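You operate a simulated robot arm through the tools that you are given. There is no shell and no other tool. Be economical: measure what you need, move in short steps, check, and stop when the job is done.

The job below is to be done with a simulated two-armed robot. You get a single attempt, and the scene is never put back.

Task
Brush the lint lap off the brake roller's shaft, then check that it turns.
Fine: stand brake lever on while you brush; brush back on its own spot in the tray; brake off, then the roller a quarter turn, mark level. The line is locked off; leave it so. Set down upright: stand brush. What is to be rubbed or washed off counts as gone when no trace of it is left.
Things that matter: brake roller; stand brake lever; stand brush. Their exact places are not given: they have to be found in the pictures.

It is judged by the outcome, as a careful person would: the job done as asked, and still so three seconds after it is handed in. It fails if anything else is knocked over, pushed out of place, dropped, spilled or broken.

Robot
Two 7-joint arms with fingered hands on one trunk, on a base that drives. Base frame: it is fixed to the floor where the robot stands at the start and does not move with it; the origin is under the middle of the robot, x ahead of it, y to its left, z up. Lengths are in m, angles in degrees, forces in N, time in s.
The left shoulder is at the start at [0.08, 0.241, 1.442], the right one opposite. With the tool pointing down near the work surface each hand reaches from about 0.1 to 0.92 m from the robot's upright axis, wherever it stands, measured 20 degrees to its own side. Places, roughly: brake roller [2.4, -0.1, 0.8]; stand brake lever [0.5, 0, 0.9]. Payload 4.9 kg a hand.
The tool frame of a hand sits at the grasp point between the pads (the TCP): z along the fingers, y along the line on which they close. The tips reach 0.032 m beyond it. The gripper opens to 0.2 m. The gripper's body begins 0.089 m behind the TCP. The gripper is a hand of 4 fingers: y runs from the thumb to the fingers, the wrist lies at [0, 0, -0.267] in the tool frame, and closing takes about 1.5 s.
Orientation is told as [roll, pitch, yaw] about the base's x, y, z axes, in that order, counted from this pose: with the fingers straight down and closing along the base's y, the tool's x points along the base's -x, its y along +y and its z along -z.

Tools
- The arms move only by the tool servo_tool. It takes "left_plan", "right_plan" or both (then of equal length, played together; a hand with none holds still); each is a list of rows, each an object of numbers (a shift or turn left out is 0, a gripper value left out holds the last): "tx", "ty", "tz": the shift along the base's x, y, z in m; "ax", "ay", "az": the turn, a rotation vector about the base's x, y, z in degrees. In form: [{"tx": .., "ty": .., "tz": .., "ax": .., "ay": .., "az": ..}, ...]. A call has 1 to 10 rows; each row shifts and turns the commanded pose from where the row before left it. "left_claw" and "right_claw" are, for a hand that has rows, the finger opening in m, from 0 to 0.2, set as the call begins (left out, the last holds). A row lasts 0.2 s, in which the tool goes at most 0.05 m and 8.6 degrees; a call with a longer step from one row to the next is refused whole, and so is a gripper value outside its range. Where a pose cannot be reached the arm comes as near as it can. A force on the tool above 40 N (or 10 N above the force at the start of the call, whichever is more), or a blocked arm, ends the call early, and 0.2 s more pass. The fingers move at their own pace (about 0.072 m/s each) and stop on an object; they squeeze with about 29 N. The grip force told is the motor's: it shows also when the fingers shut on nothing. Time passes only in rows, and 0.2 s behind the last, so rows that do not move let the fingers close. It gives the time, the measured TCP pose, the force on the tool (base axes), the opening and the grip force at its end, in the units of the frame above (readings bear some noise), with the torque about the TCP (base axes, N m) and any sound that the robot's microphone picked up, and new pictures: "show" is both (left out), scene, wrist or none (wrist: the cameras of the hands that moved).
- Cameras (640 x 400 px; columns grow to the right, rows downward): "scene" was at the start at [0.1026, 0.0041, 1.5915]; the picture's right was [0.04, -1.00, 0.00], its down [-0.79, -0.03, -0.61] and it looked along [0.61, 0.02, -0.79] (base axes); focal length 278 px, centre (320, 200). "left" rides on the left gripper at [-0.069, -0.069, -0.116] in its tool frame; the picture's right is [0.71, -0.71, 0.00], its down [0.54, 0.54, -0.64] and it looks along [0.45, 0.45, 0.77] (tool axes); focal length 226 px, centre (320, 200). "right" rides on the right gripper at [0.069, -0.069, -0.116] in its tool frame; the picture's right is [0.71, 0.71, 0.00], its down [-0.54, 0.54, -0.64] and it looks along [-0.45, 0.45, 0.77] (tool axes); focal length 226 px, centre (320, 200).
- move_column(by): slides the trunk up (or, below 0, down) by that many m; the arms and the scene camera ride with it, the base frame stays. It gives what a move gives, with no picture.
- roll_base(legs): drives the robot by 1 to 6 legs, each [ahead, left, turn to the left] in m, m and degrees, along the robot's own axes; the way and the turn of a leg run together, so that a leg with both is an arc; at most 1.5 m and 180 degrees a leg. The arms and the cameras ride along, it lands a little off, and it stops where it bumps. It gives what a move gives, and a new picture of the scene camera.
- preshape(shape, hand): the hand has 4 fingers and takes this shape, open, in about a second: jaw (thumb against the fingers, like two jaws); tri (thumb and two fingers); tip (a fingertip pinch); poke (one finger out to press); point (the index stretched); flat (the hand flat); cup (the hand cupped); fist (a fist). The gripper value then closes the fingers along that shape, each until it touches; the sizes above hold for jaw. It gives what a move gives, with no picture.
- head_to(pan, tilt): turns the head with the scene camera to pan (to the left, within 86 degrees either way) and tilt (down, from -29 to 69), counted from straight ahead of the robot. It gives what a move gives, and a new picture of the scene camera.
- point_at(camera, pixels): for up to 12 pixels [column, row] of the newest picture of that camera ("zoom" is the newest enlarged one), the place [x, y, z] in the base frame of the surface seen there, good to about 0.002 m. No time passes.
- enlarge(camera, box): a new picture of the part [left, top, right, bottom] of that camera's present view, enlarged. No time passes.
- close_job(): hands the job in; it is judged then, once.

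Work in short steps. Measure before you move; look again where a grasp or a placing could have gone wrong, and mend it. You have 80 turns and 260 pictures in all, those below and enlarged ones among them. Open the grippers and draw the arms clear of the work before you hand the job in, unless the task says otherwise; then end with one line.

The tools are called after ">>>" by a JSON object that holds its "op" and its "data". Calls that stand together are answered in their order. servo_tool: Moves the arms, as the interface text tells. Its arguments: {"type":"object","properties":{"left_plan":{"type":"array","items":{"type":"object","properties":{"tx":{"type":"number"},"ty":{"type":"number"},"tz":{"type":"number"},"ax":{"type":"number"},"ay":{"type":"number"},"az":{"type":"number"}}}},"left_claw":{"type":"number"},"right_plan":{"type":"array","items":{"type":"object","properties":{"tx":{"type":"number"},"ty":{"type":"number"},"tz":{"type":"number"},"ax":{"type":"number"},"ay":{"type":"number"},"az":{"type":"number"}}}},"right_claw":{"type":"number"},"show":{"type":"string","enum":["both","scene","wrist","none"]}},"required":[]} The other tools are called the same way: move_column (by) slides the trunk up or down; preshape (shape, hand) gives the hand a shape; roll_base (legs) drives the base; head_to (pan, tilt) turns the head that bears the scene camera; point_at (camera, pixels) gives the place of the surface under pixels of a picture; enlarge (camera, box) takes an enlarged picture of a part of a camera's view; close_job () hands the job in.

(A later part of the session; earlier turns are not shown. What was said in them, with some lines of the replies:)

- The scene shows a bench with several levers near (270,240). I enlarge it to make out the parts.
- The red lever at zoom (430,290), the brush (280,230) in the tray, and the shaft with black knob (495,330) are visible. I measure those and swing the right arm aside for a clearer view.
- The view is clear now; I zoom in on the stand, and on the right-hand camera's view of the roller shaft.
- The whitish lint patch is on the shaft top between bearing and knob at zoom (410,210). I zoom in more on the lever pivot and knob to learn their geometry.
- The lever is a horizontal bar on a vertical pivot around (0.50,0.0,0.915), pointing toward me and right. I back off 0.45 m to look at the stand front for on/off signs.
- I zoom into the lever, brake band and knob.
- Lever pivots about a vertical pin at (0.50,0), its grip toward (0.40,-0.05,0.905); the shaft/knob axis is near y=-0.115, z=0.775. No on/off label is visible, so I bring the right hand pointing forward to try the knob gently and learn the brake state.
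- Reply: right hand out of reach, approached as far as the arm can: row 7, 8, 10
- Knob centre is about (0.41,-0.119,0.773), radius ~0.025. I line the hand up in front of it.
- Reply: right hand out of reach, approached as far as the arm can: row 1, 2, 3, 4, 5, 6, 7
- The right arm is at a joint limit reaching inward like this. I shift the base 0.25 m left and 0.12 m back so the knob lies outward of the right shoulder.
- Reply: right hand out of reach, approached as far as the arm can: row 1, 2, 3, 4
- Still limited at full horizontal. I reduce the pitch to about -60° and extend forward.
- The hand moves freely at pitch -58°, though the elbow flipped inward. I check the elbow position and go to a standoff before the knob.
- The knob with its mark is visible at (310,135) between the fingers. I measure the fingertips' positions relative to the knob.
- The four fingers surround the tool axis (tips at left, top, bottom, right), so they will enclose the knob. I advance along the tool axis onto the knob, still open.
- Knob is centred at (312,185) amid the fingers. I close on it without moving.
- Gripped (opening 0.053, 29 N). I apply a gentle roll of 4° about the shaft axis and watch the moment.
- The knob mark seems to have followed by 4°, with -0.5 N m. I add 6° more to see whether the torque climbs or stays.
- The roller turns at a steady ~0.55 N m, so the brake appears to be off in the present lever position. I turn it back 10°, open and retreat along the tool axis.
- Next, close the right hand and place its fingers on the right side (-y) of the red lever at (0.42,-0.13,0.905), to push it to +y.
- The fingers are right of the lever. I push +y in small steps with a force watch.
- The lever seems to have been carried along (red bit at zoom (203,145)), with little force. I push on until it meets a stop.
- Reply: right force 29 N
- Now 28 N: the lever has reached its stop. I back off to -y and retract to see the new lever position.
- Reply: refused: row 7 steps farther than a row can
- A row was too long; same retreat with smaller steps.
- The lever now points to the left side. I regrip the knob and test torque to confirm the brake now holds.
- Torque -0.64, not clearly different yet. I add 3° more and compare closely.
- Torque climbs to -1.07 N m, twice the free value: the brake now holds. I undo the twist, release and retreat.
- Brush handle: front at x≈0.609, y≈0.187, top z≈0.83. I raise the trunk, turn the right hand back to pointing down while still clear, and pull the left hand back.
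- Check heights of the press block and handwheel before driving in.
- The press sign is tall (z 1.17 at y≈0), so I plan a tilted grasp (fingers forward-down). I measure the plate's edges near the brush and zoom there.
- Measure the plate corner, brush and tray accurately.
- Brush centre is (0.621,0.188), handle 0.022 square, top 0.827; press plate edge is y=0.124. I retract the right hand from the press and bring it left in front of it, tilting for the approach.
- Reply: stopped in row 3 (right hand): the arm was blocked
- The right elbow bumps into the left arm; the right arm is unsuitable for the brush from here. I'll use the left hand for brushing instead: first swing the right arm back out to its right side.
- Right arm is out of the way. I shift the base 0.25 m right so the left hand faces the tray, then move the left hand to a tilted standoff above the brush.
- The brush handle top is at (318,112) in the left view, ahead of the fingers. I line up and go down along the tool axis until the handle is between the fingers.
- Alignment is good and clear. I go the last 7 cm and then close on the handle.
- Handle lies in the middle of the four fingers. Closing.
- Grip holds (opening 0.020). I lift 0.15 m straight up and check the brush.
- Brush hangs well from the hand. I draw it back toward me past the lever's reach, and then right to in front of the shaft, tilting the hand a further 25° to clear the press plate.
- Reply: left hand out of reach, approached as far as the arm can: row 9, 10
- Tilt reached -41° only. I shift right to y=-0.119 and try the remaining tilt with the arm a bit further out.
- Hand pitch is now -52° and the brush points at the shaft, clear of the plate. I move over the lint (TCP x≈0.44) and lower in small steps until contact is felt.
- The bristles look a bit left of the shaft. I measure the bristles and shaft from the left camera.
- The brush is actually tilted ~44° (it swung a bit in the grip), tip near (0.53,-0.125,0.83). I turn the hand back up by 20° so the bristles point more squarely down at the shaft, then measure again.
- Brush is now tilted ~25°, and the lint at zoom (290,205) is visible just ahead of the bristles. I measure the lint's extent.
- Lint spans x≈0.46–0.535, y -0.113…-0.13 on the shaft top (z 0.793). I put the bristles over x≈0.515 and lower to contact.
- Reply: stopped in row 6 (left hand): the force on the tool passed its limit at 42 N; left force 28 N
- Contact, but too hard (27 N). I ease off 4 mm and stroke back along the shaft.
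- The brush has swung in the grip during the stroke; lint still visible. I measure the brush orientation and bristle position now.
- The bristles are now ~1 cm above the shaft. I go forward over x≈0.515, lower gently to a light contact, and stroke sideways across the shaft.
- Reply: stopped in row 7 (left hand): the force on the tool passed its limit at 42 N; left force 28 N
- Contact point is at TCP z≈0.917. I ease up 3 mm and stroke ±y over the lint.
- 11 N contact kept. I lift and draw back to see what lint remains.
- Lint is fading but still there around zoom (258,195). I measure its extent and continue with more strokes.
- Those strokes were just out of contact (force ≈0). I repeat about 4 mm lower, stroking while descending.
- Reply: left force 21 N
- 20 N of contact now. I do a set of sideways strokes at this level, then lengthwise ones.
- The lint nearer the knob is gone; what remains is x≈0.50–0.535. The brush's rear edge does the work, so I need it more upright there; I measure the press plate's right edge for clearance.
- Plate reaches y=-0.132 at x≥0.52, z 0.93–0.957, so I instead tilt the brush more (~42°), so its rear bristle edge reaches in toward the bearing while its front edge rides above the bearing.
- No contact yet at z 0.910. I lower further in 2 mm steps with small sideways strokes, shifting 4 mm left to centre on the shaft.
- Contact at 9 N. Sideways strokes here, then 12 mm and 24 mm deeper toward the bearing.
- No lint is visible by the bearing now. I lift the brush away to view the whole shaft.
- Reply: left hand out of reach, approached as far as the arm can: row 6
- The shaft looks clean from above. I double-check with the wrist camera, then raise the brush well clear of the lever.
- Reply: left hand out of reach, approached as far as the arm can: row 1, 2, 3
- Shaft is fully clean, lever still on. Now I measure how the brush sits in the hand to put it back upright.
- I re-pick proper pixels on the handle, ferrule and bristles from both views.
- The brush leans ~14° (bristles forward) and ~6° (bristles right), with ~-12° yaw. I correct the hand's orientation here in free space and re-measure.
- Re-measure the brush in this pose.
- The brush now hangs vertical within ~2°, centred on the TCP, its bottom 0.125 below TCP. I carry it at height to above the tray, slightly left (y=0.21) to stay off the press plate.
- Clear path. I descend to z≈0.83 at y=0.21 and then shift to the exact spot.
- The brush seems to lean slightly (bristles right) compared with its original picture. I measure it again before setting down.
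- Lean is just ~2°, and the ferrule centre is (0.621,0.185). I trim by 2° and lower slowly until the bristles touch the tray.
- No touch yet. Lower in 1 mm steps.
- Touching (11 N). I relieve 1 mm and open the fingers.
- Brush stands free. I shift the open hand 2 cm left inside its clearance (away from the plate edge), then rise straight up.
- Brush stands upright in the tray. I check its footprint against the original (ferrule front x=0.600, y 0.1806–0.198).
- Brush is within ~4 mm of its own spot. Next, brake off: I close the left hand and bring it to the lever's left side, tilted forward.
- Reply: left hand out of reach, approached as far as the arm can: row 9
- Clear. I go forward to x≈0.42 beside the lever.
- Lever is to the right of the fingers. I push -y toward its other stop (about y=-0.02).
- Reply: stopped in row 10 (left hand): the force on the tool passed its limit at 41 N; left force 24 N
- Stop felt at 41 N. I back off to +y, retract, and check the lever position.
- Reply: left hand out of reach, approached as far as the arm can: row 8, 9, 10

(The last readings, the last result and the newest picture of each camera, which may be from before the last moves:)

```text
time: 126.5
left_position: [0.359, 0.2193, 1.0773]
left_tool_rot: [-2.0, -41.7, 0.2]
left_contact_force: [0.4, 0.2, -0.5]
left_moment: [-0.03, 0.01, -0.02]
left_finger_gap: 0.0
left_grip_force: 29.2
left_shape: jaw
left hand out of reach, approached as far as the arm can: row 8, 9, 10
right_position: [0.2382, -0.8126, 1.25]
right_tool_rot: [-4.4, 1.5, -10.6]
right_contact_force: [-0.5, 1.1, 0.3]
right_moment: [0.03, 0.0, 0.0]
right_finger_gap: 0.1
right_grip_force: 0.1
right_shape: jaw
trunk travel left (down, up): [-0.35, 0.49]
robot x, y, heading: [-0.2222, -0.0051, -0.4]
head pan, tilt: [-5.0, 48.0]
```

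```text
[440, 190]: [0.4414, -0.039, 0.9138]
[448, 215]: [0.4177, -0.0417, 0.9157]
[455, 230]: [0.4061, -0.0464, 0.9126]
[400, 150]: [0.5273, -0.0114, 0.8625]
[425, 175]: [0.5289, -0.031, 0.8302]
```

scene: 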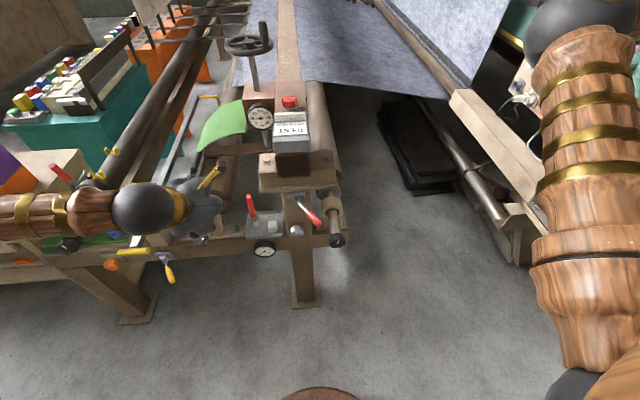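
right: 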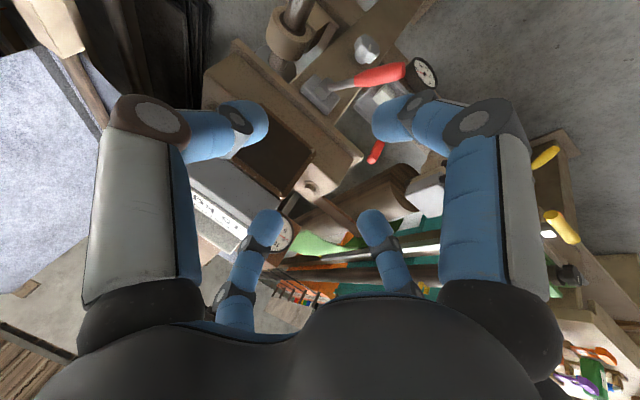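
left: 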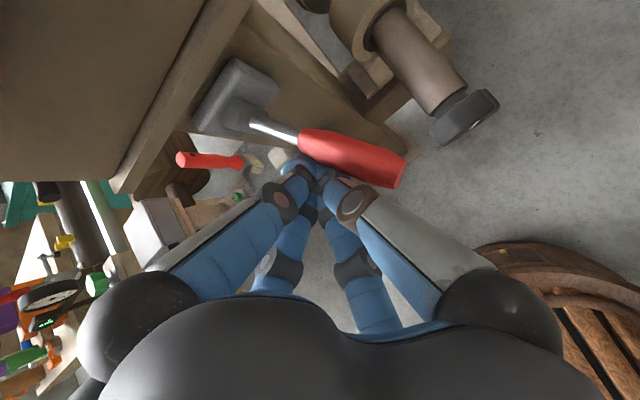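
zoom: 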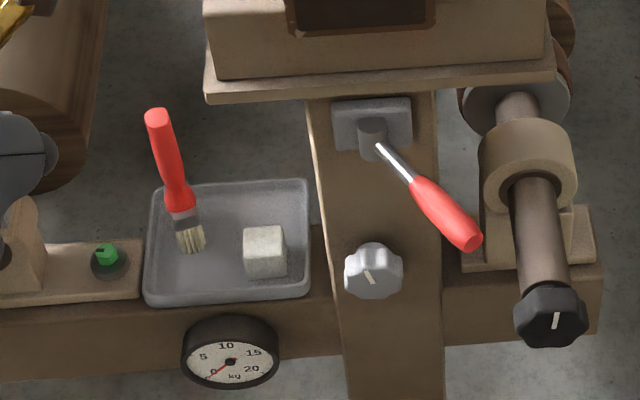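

Lever is back at its original "off" place, and the gauge below has dropped from 15 to 0 kg, confirming brake on/off. I now bring the left hand round the lever to in front of the knob.

>>> {"op": "servo_tool", "data": {"left_plan": [{"tx": -0.01, "ty": -0.03, "tz": -0.03}, {"tx": -0.01, "ty": -0.03, "tz": -0.03}, {"tx": -0.01, "ty": -0.03, "tz": -0.03}, {"ty": -0.04, "tz": -0.02}, {"ty": -0.04, "tz": -0.01}, {"ty": -0.045}, {"ty": -0.045}, {"ty": -0.045}, {"ty": -0.034}, {}], "left_claw": 0.0, "show": "scene"}}

```text
time: 128.7
left_position: [0.3283, -0.1194, 0.9563]
left_tool_rot: [-1.9, -41.9, 0.3]
left_contact_force: [-0.4, 0.8, -0.1]
left_moment: [-0.01, 0.0, 0.02]
left_finger_gap: 0.0
left_grip_force: 28.7
left_shape: jaw
right_position: [0.2389, -0.8113, 1.2508]
right_tool_rot: [-4.3, 1.7, -10.5]
right_contact_force: [-0.5, 0.0, 0.3]
right_moment: [-0.06, -0.01, -0.02]
right_finger_gap: 0.0997
right_grip_force: 0.0
right_shape: jaw
trunk travel left (down, up): [-0.35, 0.49]
robot x, y, heading: [-0.223, -0.0063, -0.3]
head pan, tilt: [-5.0, 48.0]
```

scene: 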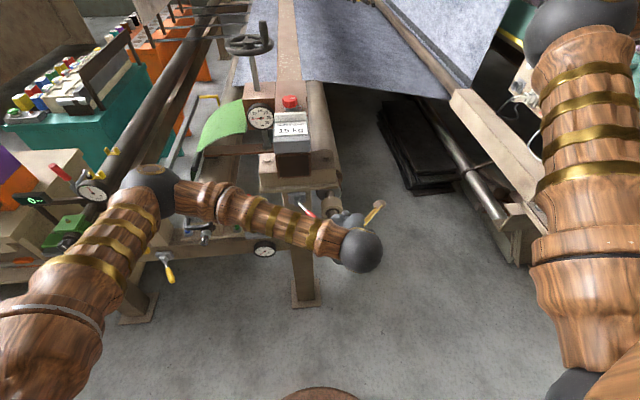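

In front of the knob at height. I lower to z≈0.84, tilt 10° more, and open the fingers.

>>> {"op": "servo_tool", "data": {"left_plan": [{"tz": -0.04}, {"tz": -0.04, "ay": -5}, {"tz": -0.036, "ay": -5}, {}, {}], "left_claw": 0.1, "show": "wrist"}}

```text
time: 129.9
left_position: [0.3284, -0.1187, 0.8397]
left_tool_rot: [-1.9, -51.9, 0.3]
left_contact_force: [-0.6, -0.5, -0.4]
left_moment: [0.03, -0.02, -0.02]
left_finger_gap: 0.0997
left_grip_force: 0.0
left_shape: jaw
right_position: [0.2394, -0.8122, 1.2503]
right_tool_rot: [-4.2, 1.7, -10.5]
right_contact_force: [0.5, 1.2, 0.7]
right_moment: [-0.03, 0.01, 0.01]
right_finger_gap: 0.0998
right_grip_force: 0.0
right_shape: jaw
trunk travel left (down, up): [-0.35, 0.49]
robot x, y, heading: [-0.2222, -0.0029, -0.4]
head pan, tilt: [-5.0, 48.0]
5 turns are left
```

left: 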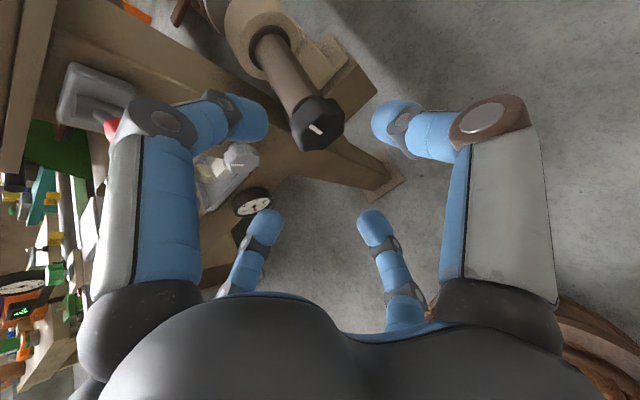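

Knob is centred ahead of the fingers. With few turns left I chain: advance, grip, turn -45°, release, re-set the hand, grip again, turn another -45°, looking after each.

>>> {"op": "servo_tool", "data": {"left_plan": [{"tx": 0.024, "tz": -0.021}, {"tx": 0.024, "tz": -0.021}, {"tx": 0.024, "ty": -0.001, "tz": -0.021}, {}], "left_claw": 0.1, "show": "none"}}

>>> {"op": "servo_tool", "data": {"left_plan": [{}, {}, {}, {}, {}, {}], "left_claw": 0.03, "show": "none"}}

>>> {"op": "servo_tool", "data": {"left_plan": [{"ax": -5}, {"ax": -5}, {"ax": -5}, {"ax": -5}, {"ax": -5}, {"ax": -5}, {"ax": -5}, {"ax": -5}, {"ax": -5}, {}], "show": "wrist"}}

>>> {"op": "servo_tool", "data": {"left_plan": [{}, {}, {}, {}], "left_claw": 0.1, "show": "wrist"}}

>>> {"op": "servo_tool", "data": {"left_plan": [{"ax": 7.5}, {"ax": 7.5}, {"ax": 7.5}, {"ax": 7.5}, {"ax": 7.5}, {"ax": 7.5}, {}], "show": "none"}}

>>> {"op": "servo_tool", "data": {"left_plan": [{}, {}, {}, {}, {}, {}], "left_claw": 0.03, "show": "wrist"}}

>>> {"op": "servo_tool", "data": {"left_plan": [{"ax": -5}, {"ax": -5}, {"ax": -5}, {"ax": -5}, {"ax": -5}, {"ax": -5}, {"ax": -5}, {"ax": -5}, {"ax": -5}, {}], "show": "wrist"}}

>>> {"op": "enlarge", "data": {"camera": "left", "box": [250, 110, 390, 240]}}

```text
time: 130.9
left_position: [0.4002, -0.1184, 0.778]
left_tool_rot: [-1.8, -51.9, 0.2]
left_contact_force: [0.8, -0.3, 0.1]
left_moment: [-0.01, 0.01, -0.02]
left_finger_gap: 0.0997
left_grip_force: 0.0
left_shape: jaw
right_position: [0.238, -0.8114, 1.2498]
right_tool_rot: [-4.4, 1.6, -10.6]
right_contact_force: [0.6, -0.4, 0.3]
right_moment: [0.01, 0.0, -0.02]
right_finger_gap: 0.1
right_grip_force: 0.1
right_shape: jaw
trunk travel left (down, up): [-0.35, 0.49]
robot x, y, heading: [-0.2218, -0.0032, -0.5]
head pan, tilt: [-5.0, 48.0]
```

```text
time: 132.3
left_position: [0.4004, -0.119, 0.778]
left_tool_rot: [-1.9, -51.9, 0.3]
left_contact_force: [5.6, -0.7, -0.3]
left_moment: [-0.04, -0.51, 0.01]
left_finger_gap: 0.0505
left_grip_force: 28.8
left_shape: jaw
right_position: [0.239, -0.8117, 1.2489]
right_tool_rot: [-4.3, 1.6, -10.4]
right_contact_force: [-0.6, -0.7, 0.4]
right_moment: [0.0, 0.0, 0.01]
right_finger_gap: 0.0999
right_grip_force: 0.1
right_shape: jaw
trunk travel left (down, up): [-0.35, 0.49]
robot x, y, heading: [-0.2251, -0.0032, -0.4]
head pan, tilt: [-5.0, 48.0]
```

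```text
time: 133.3
left_position: [0.4012, -0.1232, 0.7798]
left_tool_rot: [-28.0, -47.6, 22.3]
left_contact_force: [9.8, 6.1, -21.7]
left_moment: [0.0, 0.44, -0.01]
left_finger_gap: 0.0485
left_grip_force: 29.3
left_shape: jaw
left hand out of reach, approached as far as the arm can: row 4
right_position: [0.244, -0.8097, 1.249]
right_tool_rot: [-4.4, 1.7, -10.4]
right_contact_force: [-0.9, 0.0, 0.3]
right_moment: [-0.05, -0.04, -0.02]
right_finger_gap: 0.1001
right_grip_force: 0.1
right_shape: jaw
trunk travel left (down, up): [-0.35, 0.49]
robot x, y, heading: [-0.222, -0.0018, -0.4]
head pan, tilt: [-5.0, 48.0]
stopped in row 4 (left hand): the force on the tool passed its limit at 45 N (the readings are from after the stop); the commanded pose is now the measured one
```

left: 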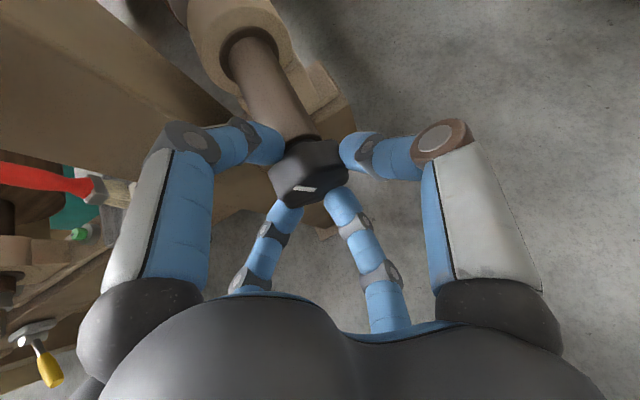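

```text
time: 134.3
left_position: [0.3988, -0.1265, 0.7834]
left_tool_rot: [-28.4, -47.8, 22.4]
left_contact_force: [-0.3, -0.2, 0.6]
left_moment: [0.02, -0.02, -0.03]
left_finger_gap: 0.0995
left_grip_force: 0.0
left_shape: jaw
right_position: [0.2413, -0.8104, 1.2497]
right_tool_rot: [-4.2, 1.6, -10.4]
right_contact_force: [0.1, -0.4, 0.2]
right_moment: [-0.01, 0.04, 0.0]
right_finger_gap: 0.1001
right_grip_force: 0.0
right_shape: jaw
trunk travel left (down, up): [-0.35, 0.49]
robot x, y, heading: [-0.2249, -0.0005, -0.3]
head pan, tilt: [-5.0, 48.0]
```

left: 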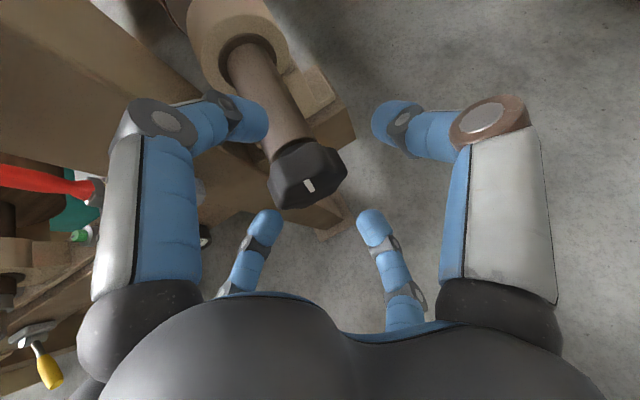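

```text
time: 135.9
left_position: [0.3982, -0.1256, 0.7832]
left_tool_rot: [38.8, -44.6, -28.9]
left_contact_force: [0.6, 0.4, -0.3]
left_moment: [-0.03, 0.0, 0.06]
left_finger_gap: 0.0994
left_grip_force: 0.1
left_shape: jaw
right_position: [0.2418, -0.811, 1.2499]
right_tool_rot: [-4.3, 1.6, -10.4]
right_contact_force: [-0.5, -0.3, 0.7]
right_moment: [0.0, -0.04, -0.02]
right_finger_gap: 0.0999
right_grip_force: 0.1
right_shape: jaw
trunk travel left (down, up): [-0.35, 0.49]
robot x, y, heading: [-0.2235, -0.0063, -0.4]
head pan, tilt: [-5.0, 48.0]
```

```text
time: 137.3
left_position: [0.3976, -0.1268, 0.7837]
left_tool_rot: [38.6, -44.8, -28.9]
left_contact_force: [-3.0, -0.2, 2.2]
left_moment: [0.0, 0.77, 0.32]
left_finger_gap: 0.0512
left_grip_force: 29.0
left_shape: jaw
right_position: [0.2414, -0.8115, 1.2492]
right_tool_rot: [-4.3, 1.6, -10.4]
right_contact_force: [-0.1, -0.2, 0.5]
right_moment: [-0.03, -0.03, 0.01]
right_finger_gap: 0.0999
right_grip_force: 0.1
right_shape: jaw
trunk travel left (down, up): [-0.35, 0.49]
robot x, y, heading: [-0.2258, -0.0018, -0.2]
head pan, tilt: [-5.0, 48.0]
```

left: 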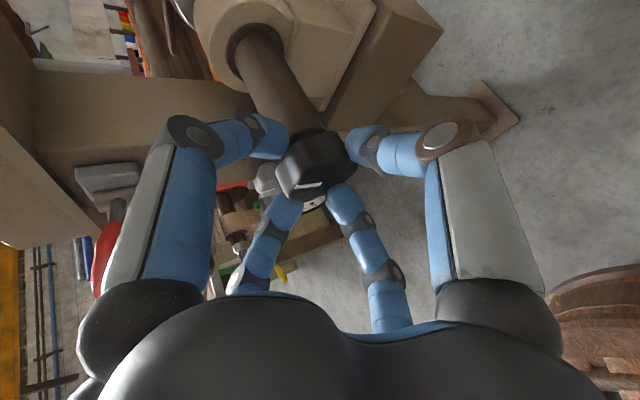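

```text
time: 139.2
left_position: [0.3974, -0.1213, 0.7833]
left_tool_rot: [-24.4, -48.7, 19.8]
left_contact_force: [-15.5, 18.7, 17.7]
left_moment: [0.81, 0.5, 0.69]
left_finger_gap: 0.0502
left_grip_force: 28.4
left_shape: jaw
right_position: [0.2398, -0.8092, 1.2508]
right_tool_rot: [-4.2, 1.5, -10.3]
right_contact_force: [0.2, 0.2, -0.6]
right_moment: [0.04, 0.02, 0.03]
right_finger_gap: 0.0997
right_grip_force: 0.1
right_shape: jaw
trunk travel left (down, up): [-0.35, 0.49]
robot x, y, heading: [-0.2278, -0.0018, -0.1]
head pan, tilt: [-5.0, 48.0]
stopped in row 9 (left hand): the force on the tool passed its limit at 42 N (the readings are from after the stop); the commanded pose is now the measured one
```

left: 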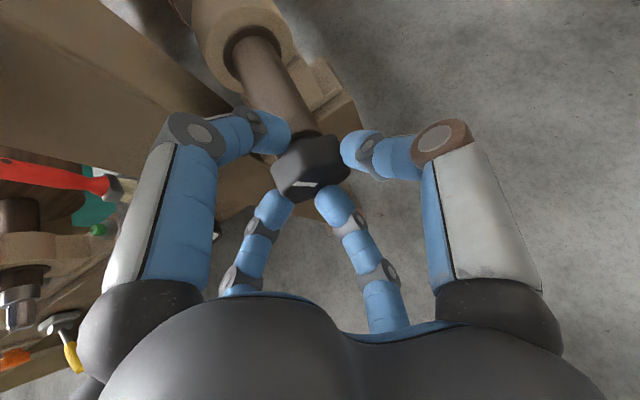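

```text
3.08 times, centred on (320, 175) of left
4 turns are left
```

zoom: 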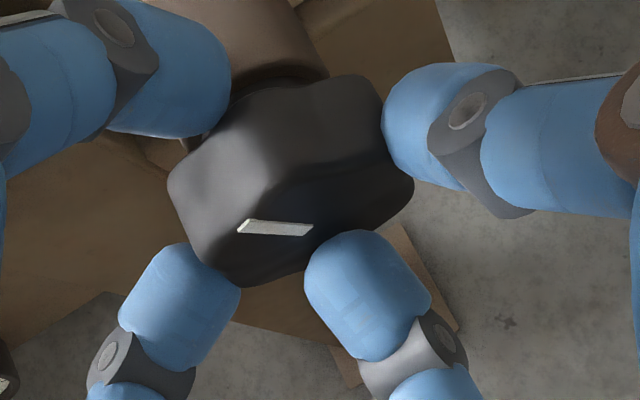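

Gripped mark seems rotated only part-way and the arm limits at about -20° roll, while + side is free. I measure the mark, then release, re-centre, roll the open hand to about +47°, grip, turn -64° in one go, release, and look.

>>> {"op": "point_at", "data": {"camera": "zoom", "pixels": [[243, 226], [306, 230], [275, 228]]}}

>>> {"op": "servo_tool", "data": {"left_plan": [{}, {}, {}, {"tz": -0.007}, {}], "left_claw": 0.11, "show": "wrist"}}

>>> {"op": "enlarge", "data": {"camera": "left", "box": [250, 110, 390, 240]}}

>>> {"op": "servo_tool", "data": {"left_plan": [{"ax": 8}, {"ax": 8}, {"ax": 8}, {"ax": 8}, {"ax": 8}, {"ax": 8}, {"ax": 8}, {"ax": 8}, {}], "show": "none"}}

>>> {"op": "servo_tool", "data": {"left_plan": [{}, {}, {}, {}, {}, {}], "left_claw": 0.03, "show": "wrist"}}

>>> {"op": "servo_tool", "data": {"left_plan": [{"ax": -6.4}, {"ax": -6.4}, {"ax": -6.4}, {"ax": -6.4}, {"ax": -6.4}, {"ax": -6.4}, {"ax": -6.4}, {"ax": -6.4}, {"ax": -6.4}, {"ax": -6.4}], "show": "wrist"}}

>>> {"op": "enlarge", "data": {"camera": "left", "box": [250, 110, 390, 240]}}

>>> {"op": "servo_tool", "data": {"left_plan": [{}, {}, {}, {}], "left_claw": 0.11, "show": "both"}}

>>> {"op": "enlarge", "data": {"camera": "left", "box": [250, 110, 390, 240]}}

```text
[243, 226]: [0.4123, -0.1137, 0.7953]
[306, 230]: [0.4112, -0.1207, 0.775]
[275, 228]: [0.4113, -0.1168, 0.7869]
```

```text
time: 140.4
left_position: [0.3977, -0.1252, 0.7753]
left_tool_rot: [-24.8, -48.7, 19.7]
left_contact_force: [-0.2, -0.3, -0.3]
left_moment: [-0.02, 0.02, -0.01]
left_finger_gap: 0.1093
left_grip_force: 0.1
left_shape: jaw
right_position: [0.2409, -0.8119, 1.2498]
right_tool_rot: [-4.3, 1.6, -10.4]
right_contact_force: [-0.1, -0.1, 0.4]
right_moment: [-0.02, -0.03, -0.01]
right_finger_gap: 0.0999
right_grip_force: 0.0
right_shape: jaw
trunk travel left (down, up): [-0.35, 0.49]
robot x, y, heading: [-0.2235, -0.0074, -0.1]
head pan, tilt: [-5.0, 48.0]
```

left: 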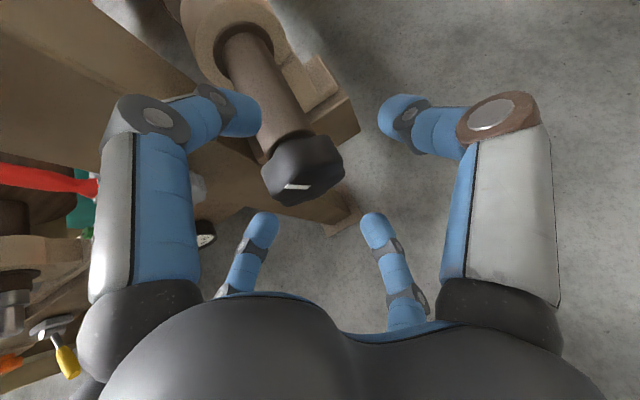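

```text
3.08 times, centred on (320, 175) of left
```

zoom: 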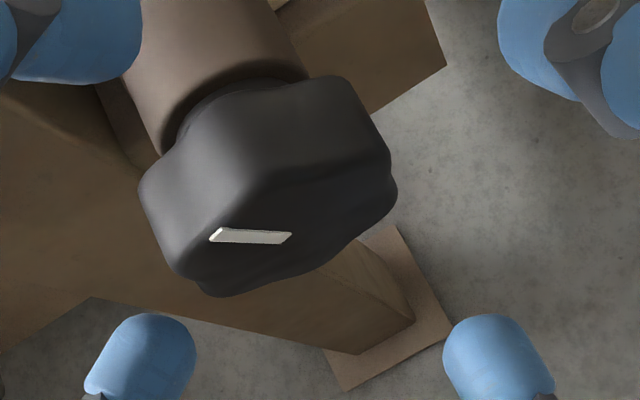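

```text
time: 142.4
left_position: [0.399, -0.1248, 0.7751]
left_tool_rot: [61.1, -31.9, -42.7]
left_contact_force: [0.2, -0.5, -0.3]
left_moment: [0.01, -0.01, -0.01]
left_finger_gap: 0.1098
left_grip_force: 0.0
left_shape: jaw
right_position: [0.2412, -0.8092, 1.2504]
right_tool_rot: [-4.3, 1.6, -10.5]
right_contact_force: [0.2, -0.3, 0.8]
right_moment: [-0.01, -0.01, 0.02]
right_finger_gap: 0.1
right_grip_force: 0.1
right_shape: jaw
trunk travel left (down, up): [-0.35, 0.49]
robot x, y, heading: [-0.2222, -0.0069, -0.3]
head pan, tilt: [-5.0, 48.0]
```

```text
time: 143.8
left_position: [0.398, -0.1245, 0.7751]
left_tool_rot: [61.1, -32.0, -42.7]
left_contact_force: [1.9, -1.3, 0.3]
left_moment: [-0.01, -0.43, -0.53]
left_finger_gap: 0.0501
left_grip_force: 28.8
left_shape: jaw
right_position: [0.2425, -0.8116, 1.2499]
right_tool_rot: [-4.3, 1.6, -10.4]
right_contact_force: [0.5, -0.4, -0.7]
right_moment: [0.02, -0.01, -0.02]
right_finger_gap: 0.1001
right_grip_force: 0.1
right_shape: jaw
trunk travel left (down, up): [-0.35, 0.49]
robot x, y, heading: [-0.2214, -0.0033, -0.1]
head pan, tilt: [-5.0, 48.0]
```

left: 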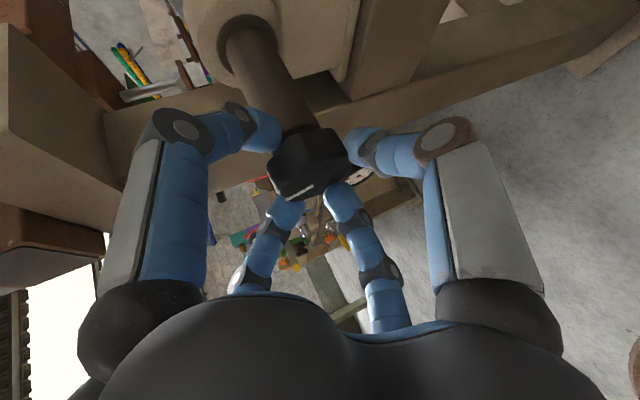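

```text
time: 146.0
left_position: [0.3982, -0.1236, 0.7729]
left_tool_rot: [-24.4, -48.3, 19.9]
left_contact_force: [-2.2, 24.2, -14.0]
left_moment: [2.32, 1.3, 1.83]
left_finger_gap: 0.0472
left_grip_force: 29.1
left_shape: jaw
right_position: [0.2436, -0.8102, 1.248]
right_tool_rot: [-4.3, 1.5, -10.4]
right_contact_force: [0.4, -0.2, -0.9]
right_moment: [0.05, 0.01, 0.02]
right_finger_gap: 0.0997
right_grip_force: 0.0
right_shape: jaw
trunk travel left (down, up): [-0.35, 0.49]
robot x, y, heading: [-0.2223, -0.0034, -0.3]
head pan, tilt: [-5.0, 48.0]
```

left: 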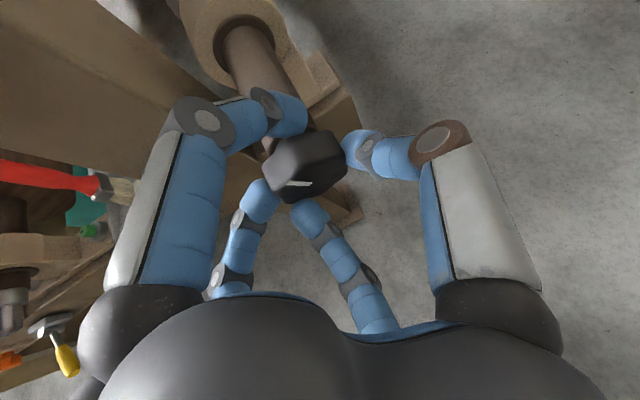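

```text
3.08 times, centred on (320, 175) of left
```

zoom: 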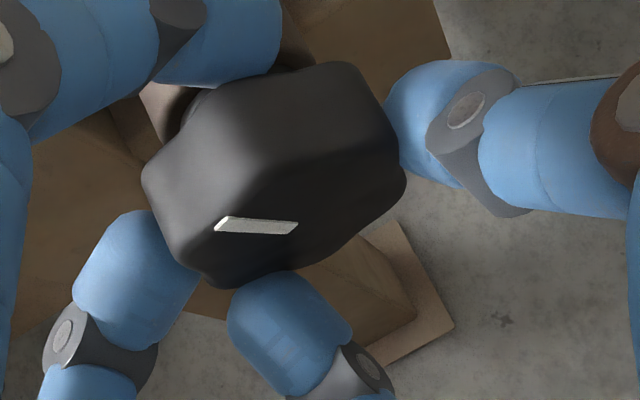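

```text
time: 147.0
left_position: [0.3979, -0.1238, 0.7741]
left_tool_rot: [-24.8, -48.6, 19.9]
left_contact_force: [0.1, 0.4, 0.1]
left_moment: [0.01, 0.0, -0.01]
left_finger_gap: 0.1095
left_grip_force: 0.1
left_shape: jaw
right_position: [0.2409, -0.8098, 1.2509]
right_tool_rot: [-4.3, 1.6, -10.3]
right_contact_force: [-0.9, 0.0, -0.3]
right_moment: [0.02, 0.01, -0.02]
right_finger_gap: 0.0999
right_grip_force: 0.1
right_shape: jaw
trunk travel left (down, up): [-0.35, 0.49]
robot x, y, heading: [-0.2237, -0.0032, -0.0]
head pan, tilt: [-5.0, 48.0]
```

scene: 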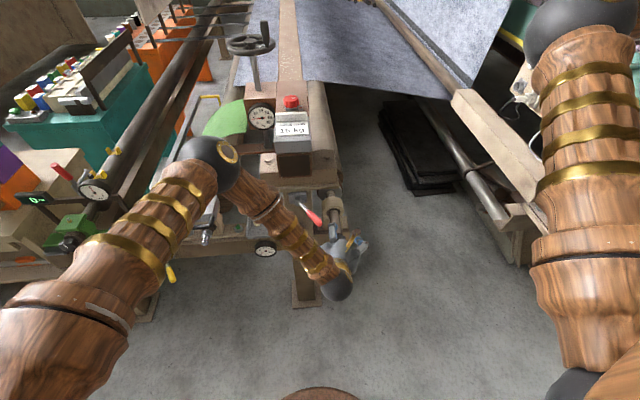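
left: 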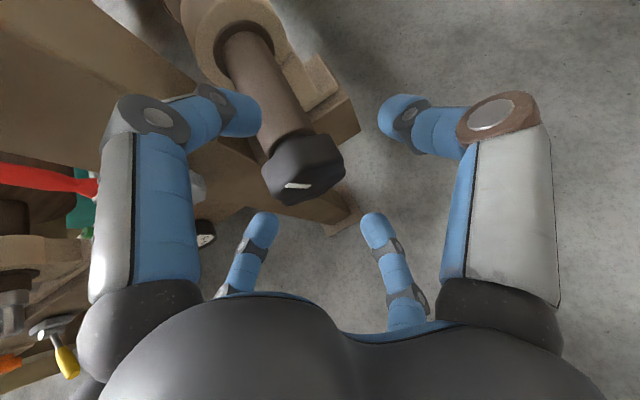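

```text
3.08 times, centred on (320, 175) of left
3 turns are left
```

zoom: 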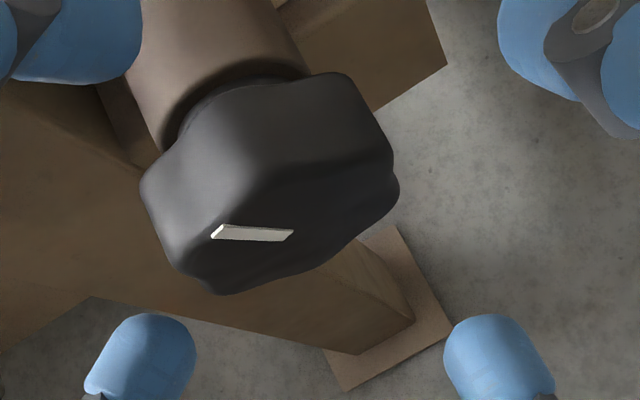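

The mark is stuck 19° clockwise (top toward +y) and torque rose to 2.3 N m: that direction is stopped, so the roller must be turned the other way (+). I grip at -16°, turn +64°, re-set, grip, turn +45°, then release, retreat along the tool axis and around the lever, and view the mark with the scene camera.

>>> {"op": "servo_tool", "data": {"left_plan": [{"ty": 0.003}, {}, {}, {}, {}, {}, {}], "left_claw": 0.03, "show": "none"}}

>>> {"op": "servo_tool", "data": {"left_plan": [{"ax": 6.4}, {"ax": 6.4}, {"ax": 6.4}, {"ax": 6.4}, {"ax": 6.4}, {"ax": 6.4}, {"ax": 6.4}, {"ax": 6.4}, {"ax": 6.4}, {"ax": 6.4}], "show": "wrist"}}

>>> {"op": "servo_tool", "data": {"left_plan": [{}, {}, {}, {}], "left_claw": 0.11, "show": "wrist"}}

>>> {"op": "servo_tool", "data": {"left_plan": [{"ax": -8}, {"ax": -8}, {"ax": -8}, {"ax": -8}, {"ax": -8}, {"ax": -8}, {"ax": -8}, {"ax": -8}, {}], "show": "none"}}

>>> {"op": "servo_tool", "data": {"left_plan": [{}, {}, {}, {}, {}, {}], "left_claw": 0.03, "show": "none"}}

>>> {"op": "servo_tool", "data": {"left_plan": [{"ax": 5}, {"ax": 5}, {"ax": 5}, {"ax": 5}, {"ax": 5}, {"ax": 5}, {"ax": 5}, {"ax": 5}, {"ax": 5}, {}], "show": "wrist"}}

>>> {"op": "servo_tool", "data": {"left_plan": [{}, {}, {}, {}], "left_claw": 0.11, "show": "wrist"}}

>>> {"op": "servo_tool", "data": {"left_plan": [{"tx": -0.026, "ty": -0.01, "tz": 0.019}, {"tx": -0.026, "ty": -0.01, "tz": 0.019}, {"tx": -0.026, "ty": -0.01, "tz": 0.019}, {"ax": -7.25, "ty": 0.008, "tz": 0.025}, {"ax": -7.25, "ty": 0.008, "tz": 0.025}, {"ax": -7.25, "ty": 0.008, "tz": 0.025}, {"ax": -7.25, "ty": 0.006, "tz": 0.025}, {"tz": 0.025}, {}], "left_claw": 0.11, "show": "none"}}

>>> {"op": "servo_tool", "data": {"left_plan": [{}, {}, {"ty": 0.045}, {"ty": 0.045}, {"ty": 0.045}, {"ty": 0.045}, {"ty": 0.045}, {"ty": 0.045}, {}], "left_claw": 0.02, "show": "scene"}}

>>> {"op": "enlarge", "data": {"camera": "scene", "box": [316, 218, 356, 258]}}

>>> {"op": "enlarge", "data": {"camera": "scene", "box": [220, 170, 350, 260]}}

```text
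time: 148.6
left_position: [0.3984, -0.1221, 0.7741]
left_tool_rot: [-24.6, -48.5, 19.7]
left_contact_force: [4.1, -0.9, -1.8]
left_moment: [0.18, -0.4, -0.02]
left_finger_gap: 0.0498
left_grip_force: 28.9
left_shape: jaw
right_position: [0.242, -0.811, 1.2483]
right_tool_rot: [-4.3, 1.6, -10.5]
right_contact_force: [-0.1, 0.0, -0.4]
right_moment: [0.02, 0.0, -0.02]
right_finger_gap: 0.1
right_grip_force: 0.0
right_shape: jaw
trunk travel left (down, up): [-0.35, 0.49]
robot x, y, heading: [-0.2224, -0.0064, -0.1]
head pan, tilt: [-5.0, 48.0]
```

```text
time: 150.8
left_position: [0.398, -0.1248, 0.7742]
left_tool_rot: [61.3, -31.9, -43.0]
left_contact_force: [1.5, -21.4, 2.7]
left_moment: [-0.14, -0.76, -1.26]
left_finger_gap: 0.0498
left_grip_force: 28.8
left_shape: jaw
right_position: [0.2407, -0.8136, 1.2478]
right_tool_rot: [-4.2, 1.6, -10.3]
right_contact_force: [-0.3, 0.4, 0.4]
right_moment: [-0.01, -0.01, 0.0]
right_finger_gap: 0.1
right_grip_force: 0.0
right_shape: jaw
trunk travel left (down, up): [-0.35, 0.49]
robot x, y, heading: [-0.2234, -0.0053, -0.2]
head pan, tilt: [-5.0, 48.0]
```

left: 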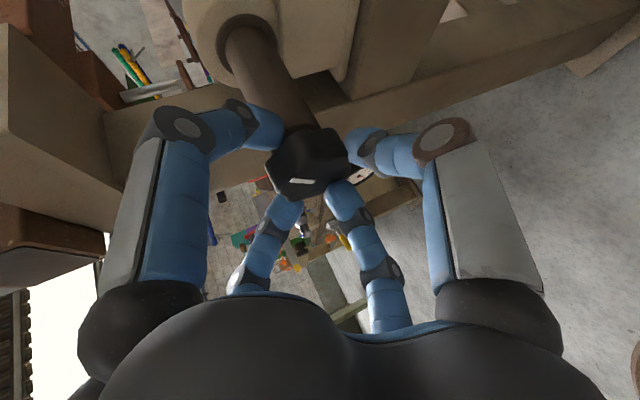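

```text
time: 151.8
left_position: [0.4002, -0.1203, 0.7743]
left_tool_rot: [61.2, -31.9, -42.6]
left_contact_force: [-1.0, -0.7, -0.1]
left_moment: [0.04, 0.02, -0.01]
left_finger_gap: 0.1096
left_grip_force: 0.2
left_shape: jaw
right_position: [0.2415, -0.8108, 1.2503]
right_tool_rot: [-4.2, 1.7, -10.4]
right_contact_force: [0.3, -0.2, -0.7]
right_moment: [0.01, 0.0, -0.02]
right_finger_gap: 0.1
right_grip_force: 0.1
right_shape: jaw
trunk travel left (down, up): [-0.35, 0.49]
robot x, y, heading: [-0.2238, -0.007, -0.1]
head pan, tilt: [-5.0, 48.0]
```

left: 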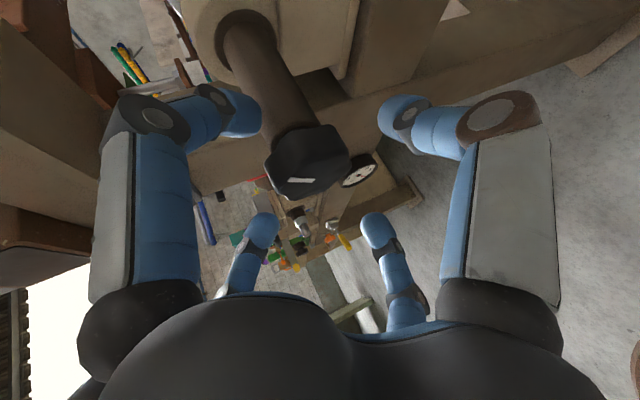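

```text
time: 153.8
left_position: [0.3985, -0.1231, 0.7748]
left_tool_rot: [-24.6, -48.5, 19.7]
left_contact_force: [0.5, -0.5, -0.2]
left_moment: [0.01, -0.02, 0.0]
left_finger_gap: 0.1095
left_grip_force: 0.0
left_shape: jaw
right_position: [0.2406, -0.8107, 1.2482]
right_tool_rot: [-4.3, 1.6, -10.5]
right_contact_force: [0.5, 0.1, 0.2]
right_moment: [-0.02, -0.01, 0.0]
right_finger_gap: 0.0998
right_grip_force: 0.0
right_shape: jaw
trunk travel left (down, up): [-0.35, 0.49]
robot x, y, heading: [-0.2245, -0.0018, -0.1]
head pan, tilt: [-5.0, 48.0]
```

```text
time: 155.2
left_position: [0.3994, -0.1207, 0.7735]
left_tool_rot: [-24.8, -48.6, 19.8]
left_contact_force: [3.6, 0.7, -0.4]
left_moment: [0.01, -0.64, 0.2]
left_finger_gap: 0.0493
left_grip_force: 29.8
left_shape: jaw
right_position: [0.243, -0.8114, 1.2489]
right_tool_rot: [-4.4, 1.6, -10.4]
right_contact_force: [0.6, -0.5, 0.3]
right_moment: [0.01, -0.01, 0.01]
right_finger_gap: 0.0998
right_grip_force: 0.1
right_shape: jaw
trunk travel left (down, up): [-0.35, 0.49]
robot x, y, heading: [-0.2234, -0.0007, -0.4]
head pan, tilt: [-5.0, 48.0]
```

```text
time: 157.4
left_position: [0.3988, -0.1228, 0.7744]
left_tool_rot: [41.9, -43.6, -31.0]
left_contact_force: [1.7, -14.0, 7.9]
left_moment: [-0.07, -1.13, -0.91]
left_finger_gap: 0.0493
left_grip_force: 28.8
left_shape: jaw
right_position: [0.2401, -0.811, 1.2495]
right_tool_rot: [-4.1, 1.6, -10.3]
right_contact_force: [1.4, 0.7, -0.2]
right_moment: [-0.02, 0.0, 0.02]
right_finger_gap: 0.0996
right_grip_force: 0.0
right_shape: jaw
trunk travel left (down, up): [-0.35, 0.49]
robot x, y, heading: [-0.225, -0.0046, -0.2]
head pan, tilt: [-5.0, 48.0]
```

left: 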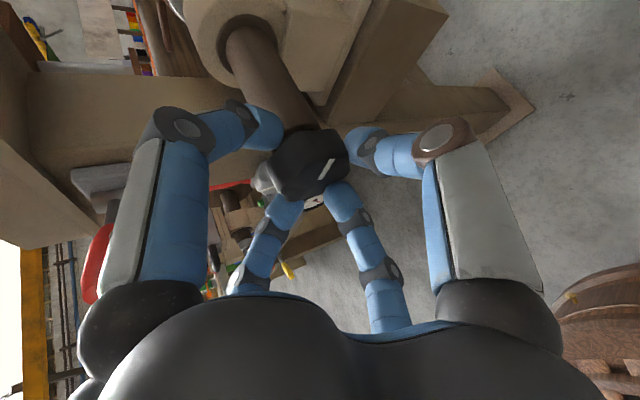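

```text
time: 158.4
left_position: [0.3991, -0.1205, 0.7726]
left_tool_rot: [41.8, -43.4, -30.8]
left_contact_force: [-0.1, 0.0, 0.4]
left_moment: [0.0, 0.0, 0.0]
left_finger_gap: 0.1093
left_grip_force: 0.1
left_shape: jaw
right_position: [0.2415, -0.8113, 1.2498]
right_tool_rot: [-4.3, 1.6, -10.4]
right_contact_force: [-0.2, -0.5, -0.2]
right_moment: [-0.01, -0.04, 0.0]
right_finger_gap: 0.0998
right_grip_force: 0.0
right_shape: jaw
trunk travel left (down, up): [-0.35, 0.49]
robot x, y, heading: [-0.2244, -0.0045, -0.4]
head pan, tilt: [-5.0, 48.0]
```

left: 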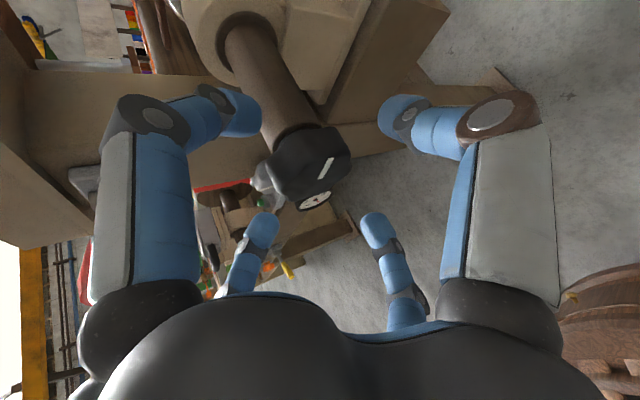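

```text
time: 160.4
left_position: [0.32, -0.1199, 0.9563]
left_tool_rot: [-0.1, -51.5, 0.8]
left_contact_force: [-0.3, 0.3, -0.2]
left_moment: [0.01, -0.02, -0.02]
left_finger_gap: 0.1096
left_grip_force: 0.0
left_shape: jaw
right_position: [0.2424, -0.8109, 1.249]
right_tool_rot: [-4.3, 1.6, -10.3]
right_contact_force: [0.4, -0.1, 0.4]
right_moment: [-0.04, 0.03, -0.03]
right_finger_gap: 0.1
right_grip_force: 0.0
right_shape: jaw
trunk travel left (down, up): [-0.35, 0.49]
robot x, y, heading: [-0.2207, -0.0027, -0.4]
head pan, tilt: [-5.0, 48.0]
```

```text
time: 162.4
left_position: [0.3224, 0.1418, 0.962]
left_tool_rot: [0.1, -51.2, 0.9]
left_contact_force: [-0.8, 0.9, 0.6]
left_moment: [0.01, -0.02, -0.04]
left_finger_gap: 0.02
left_grip_force: 0.0
left_shape: jaw
left hand out of reach, approached as far as the arm can: row 8
right_position: [0.2412, -0.8094, 1.2495]
right_tool_rot: [-4.4, 1.6, -10.4]
right_contact_force: [-0.8, 0.1, 0.1]
right_moment: [-0.04, 0.0, 0.01]
right_finger_gap: 0.1
right_grip_force: 0.2
right_shape: jaw
trunk travel left (down, up): [-0.35, 0.49]
robot x, y, heading: [-0.2193, -0.0053, -0.4]
head pan, tilt: [-5.0, 48.0]
```

scene: 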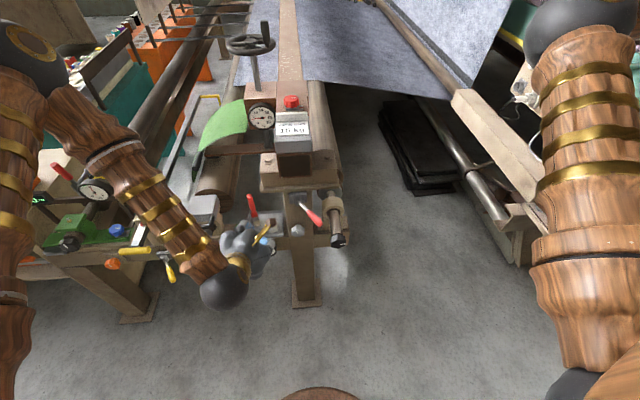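

```text
10.00 times, centred on (336, 238) of scene
```

zoom: 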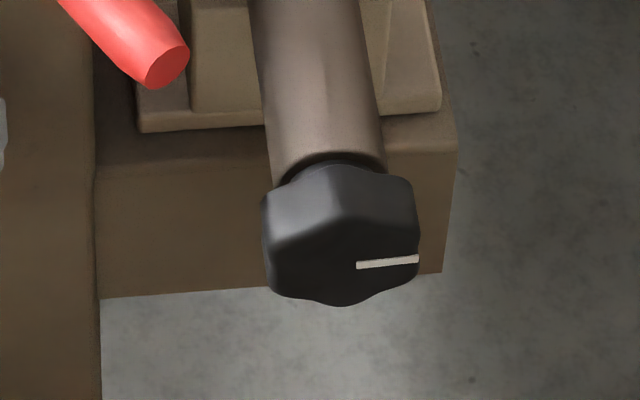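

```text
4.44 times, centred on (285, 215) of scene
2 turns are left
```

zoom: 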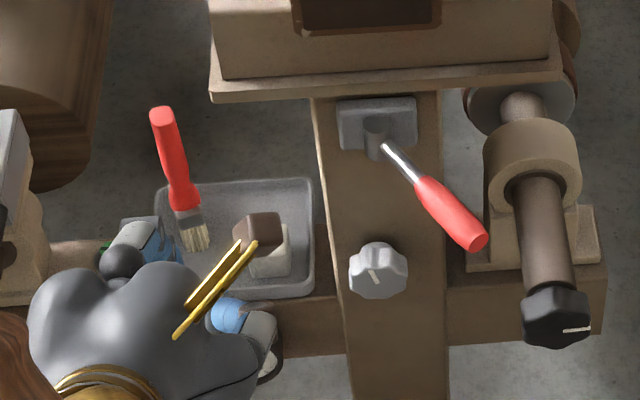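

The mark is almost level — about 4–5° short (right end slightly high compared with the beam edge). I make one small scripted correction: re-approach, grip, turn about +7° (≈2° is lost on release), release, and draw the arm clear.

>>> {"op": "servo_tool", "data": {"left_plan": [{"ty": -0.0443}, {"ty": -0.0443}, {"ty": -0.0443}, {"ty": -0.0443}, {"ty": -0.0443}, {"ty": -0.0445}, {}], "left_claw": 0.02, "show": "none"}}

>>> {"op": "servo_tool", "data": {"left_plan": [{"tz": -0.04}, {"tz": -0.04}, {"tz": -0.038}, {}, {}, {}, {"tx": 0.026, "tz": -0.022}, {"tx": 0.026, "tz": -0.022}, {"tx": 0.026, "tz": -0.022}, {}], "left_claw": 0.1, "show": "none"}}

>>> {"op": "servo_tool", "data": {"left_plan": [{}, {}, {}, {}, {}, {}], "left_claw": 0.03, "show": "none"}}

>>> {"op": "servo_tool", "data": {"left_plan": [{"ax": 3.5}, {"ax": 3.5}, {}], "show": "none"}}

>>> {"op": "servo_tool", "data": {"left_plan": [{}, {}, {}, {}], "left_claw": 0.11, "show": "none"}}

>>> {"op": "servo_tool", "data": {"left_plan": [{"tx": -0.026, "tz": 0.021}, {"tx": -0.026, "tz": 0.021}, {"tx": -0.026, "tz": 0.021}, {"tz": 0.04}, {"tz": 0.04}, {"tz": 0.04}, {}], "left_claw": 0.11, "show": "none"}}

>>> {"op": "servo_tool", "data": {"left_plan": [{"ty": 0.045}, {"ty": 0.045}, {"ty": 0.045}, {"ty": 0.045}, {"ty": 0.04, "tz": 0.02}, {"ty": 0.04, "tz": 0.02}, {"tz": 0.03}, {"tz": 0.03}, {}], "left_claw": 0.1, "show": "scene"}}

>>> {"op": "enlarge", "data": {"camera": "scene", "box": [316, 218, 356, 258]}}

```text
time: 164.0
left_position: [0.3209, -0.1269, 0.9622]
left_tool_rot: [0.0, -51.5, 0.8]
left_contact_force: [-0.4, -0.8, 0.6]
left_moment: [-0.01, 0.02, -0.03]
left_finger_gap: 0.0201
left_grip_force: 0.1
left_shape: jaw
right_position: [0.2415, -0.809, 1.2509]
right_tool_rot: [-4.3, 1.6, -10.4]
right_contact_force: [-0.5, 0.1, -0.3]
right_moment: [-0.02, 0.05, 0.0]
right_finger_gap: 0.1
right_grip_force: 0.1
right_shape: jaw
trunk travel left (down, up): [-0.35, 0.49]
robot x, y, heading: [-0.225, -0.0012, -0.4]
head pan, tilt: [-5.0, 48.0]
```

```text
time: 166.2
left_position: [0.398, -0.1252, 0.7766]
left_tool_rot: [0.0, -51.4, 0.7]
left_contact_force: [-0.7, -0.2, 0.6]
left_moment: [0.02, -0.03, -0.01]
left_finger_gap: 0.0999
left_grip_force: 0.0
left_shape: jaw
right_position: [0.2414, -0.8109, 1.2506]
right_tool_rot: [-4.2, 1.6, -10.4]
right_contact_force: [-1.5, -0.3, 0.0]
right_moment: [-0.01, 0.02, 0.01]
right_finger_gap: 0.0998
right_grip_force: 0.0
right_shape: jaw
trunk travel left (down, up): [-0.35, 0.49]
robot x, y, heading: [-0.2249, -0.003, -0.3]
head pan, tilt: [-5.0, 48.0]
```

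```text
time: 167.6
left_position: [0.3997, -0.1251, 0.7775]
left_tool_rot: [-0.1, -51.5, 0.7]
left_contact_force: [7.9, 0.7, 1.6]
left_moment: [0.02, -0.83, -0.04]
left_finger_gap: 0.0466
left_grip_force: 28.8
left_shape: jaw
right_position: [0.2425, -0.8105, 1.25]
right_tool_rot: [-4.3, 1.7, -10.4]
right_contact_force: [0.1, 1.2, 0.1]
right_moment: [-0.02, 0.02, 0.0]
right_finger_gap: 0.0999
right_grip_force: 0.1
right_shape: jaw
trunk travel left (down, up): [-0.35, 0.49]
robot x, y, heading: [-0.2246, -0.0018, -0.1]
head pan, tilt: [-5.0, 48.0]
```

```text
time: 168.4
left_position: [0.3989, -0.1247, 0.7778]
left_tool_rot: [11.1, -50.9, -8.0]
left_contact_force: [8.7, -0.9, -5.4]
left_moment: [-0.04, -0.57, -0.25]
left_finger_gap: 0.0467
left_grip_force: 29.3
left_shape: jaw
right_position: [0.2437, -0.8102, 1.2491]
right_tool_rot: [-4.3, 1.6, -10.3]
right_contact_force: [-0.4, -0.6, -0.2]
right_moment: [-0.03, 0.05, 0.01]
right_finger_gap: 0.0997
right_grip_force: 0.1
right_shape: jaw
trunk travel left (down, up): [-0.35, 0.49]
robot x, y, heading: [-0.2242, -0.0052, -0.4]
head pan, tilt: [-5.0, 48.0]
```

```text
time: 169.4
left_position: [0.3986, -0.1255, 0.7781]
left_tool_rot: [11.1, -51.1, -8.0]
left_contact_force: [0.0, 0.0, 0.4]
left_moment: [0.01, 0.02, -0.02]
left_finger_gap: 0.1094
left_grip_force: 0.0
left_shape: jaw
right_position: [0.2422, -0.8113, 1.25]
right_tool_rot: [-4.3, 1.6, -10.4]
right_contact_force: [0.3, -0.3, -0.8]
right_moment: [-0.01, -0.02, 0.03]
right_finger_gap: 0.0997
right_grip_force: 0.0
right_shape: jaw
trunk travel left (down, up): [-0.35, 0.49]
robot x, y, heading: [-0.225, -0.0041, -0.2]
head pan, tilt: [-5.0, 48.0]
```

```text
time: 171.0
left_position: [0.3229, -0.1266, 0.9614]
left_tool_rot: [11.1, -51.0, -8.0]
left_contact_force: [-0.2, -1.0, 0.0]
left_moment: [-0.01, 0.01, 0.04]
left_finger_gap: 0.1098
left_grip_force: 0.0
left_shape: jaw
right_position: [0.2422, -0.8116, 1.2497]
right_tool_rot: [-4.4, 1.6, -10.4]
right_contact_force: [0.4, 0.4, -0.1]
right_moment: [-0.04, 0.0, -0.03]
right_finger_gap: 0.0997
right_grip_force: 0.1
right_shape: jaw
trunk travel left (down, up): [-0.35, 0.49]
robot x, y, heading: [-0.2213, -0.0019, -0.2]
head pan, tilt: [-5.0, 48.0]
```

```text
time: 173.0
left_position: [0.3418, 0.1257, 1.0533]
left_tool_rot: [11.0, -51.0, -7.9]
left_contact_force: [0.3, 1.3, -0.3]
left_moment: [-0.01, -0.05, 0.0]
left_finger_gap: 0.1001
left_grip_force: 0.0
left_shape: jaw
left hand out of reach, approached as far as the arm can: row 7, 8
right_position: [0.2411, -0.8097, 1.2517]
right_tool_rot: [-4.3, 1.6, -10.3]
right_contact_force: [0.4, 0.1, -0.3]
right_moment: [-0.03, 0.02, -0.02]
right_finger_gap: 0.0998
right_grip_force: 0.1
right_shape: jaw
trunk travel left (down, up): [-0.35, 0.49]
robot x, y, heading: [-0.2258, -0.0043, -0.2]
head pan, tilt: [-5.0, 48.0]
```

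scene: 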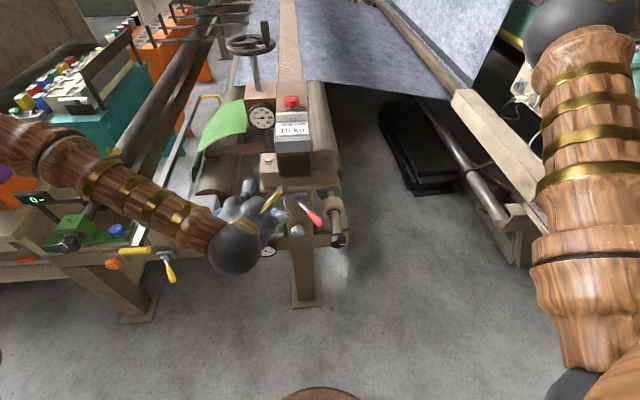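

```text
10.00 times, centred on (336, 238) of scene
1 turns are left
```

zoom: 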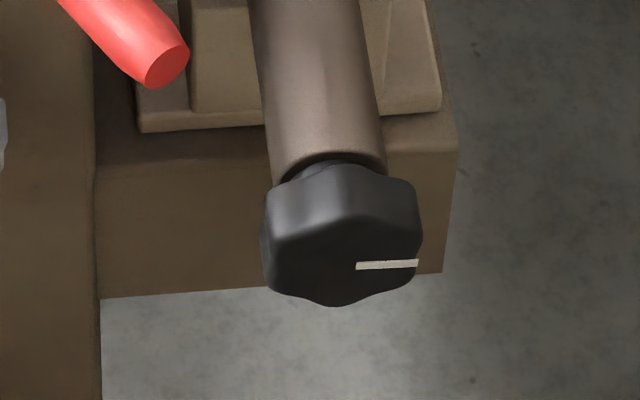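

The mark now lies parallel to the level beam edge. The lever is off, the shaft is clean, the brush was put back upright, and the hands are open and clear, so I hand the job in.

>>> {"op": "close_job", "data": {}}

```text
The job is handed in.
```

The lint is brushed off the brake roller's shaft with the brake on. The brush stands upright in the tray within about 4 mm of its own spot, the brake is off, and the roller is a quarter turn round with its mark level to within a degree or two by eye. While finding which way it turned, I first took the roller about 19° the wrong way and it met hard resistance there before I reversed it.
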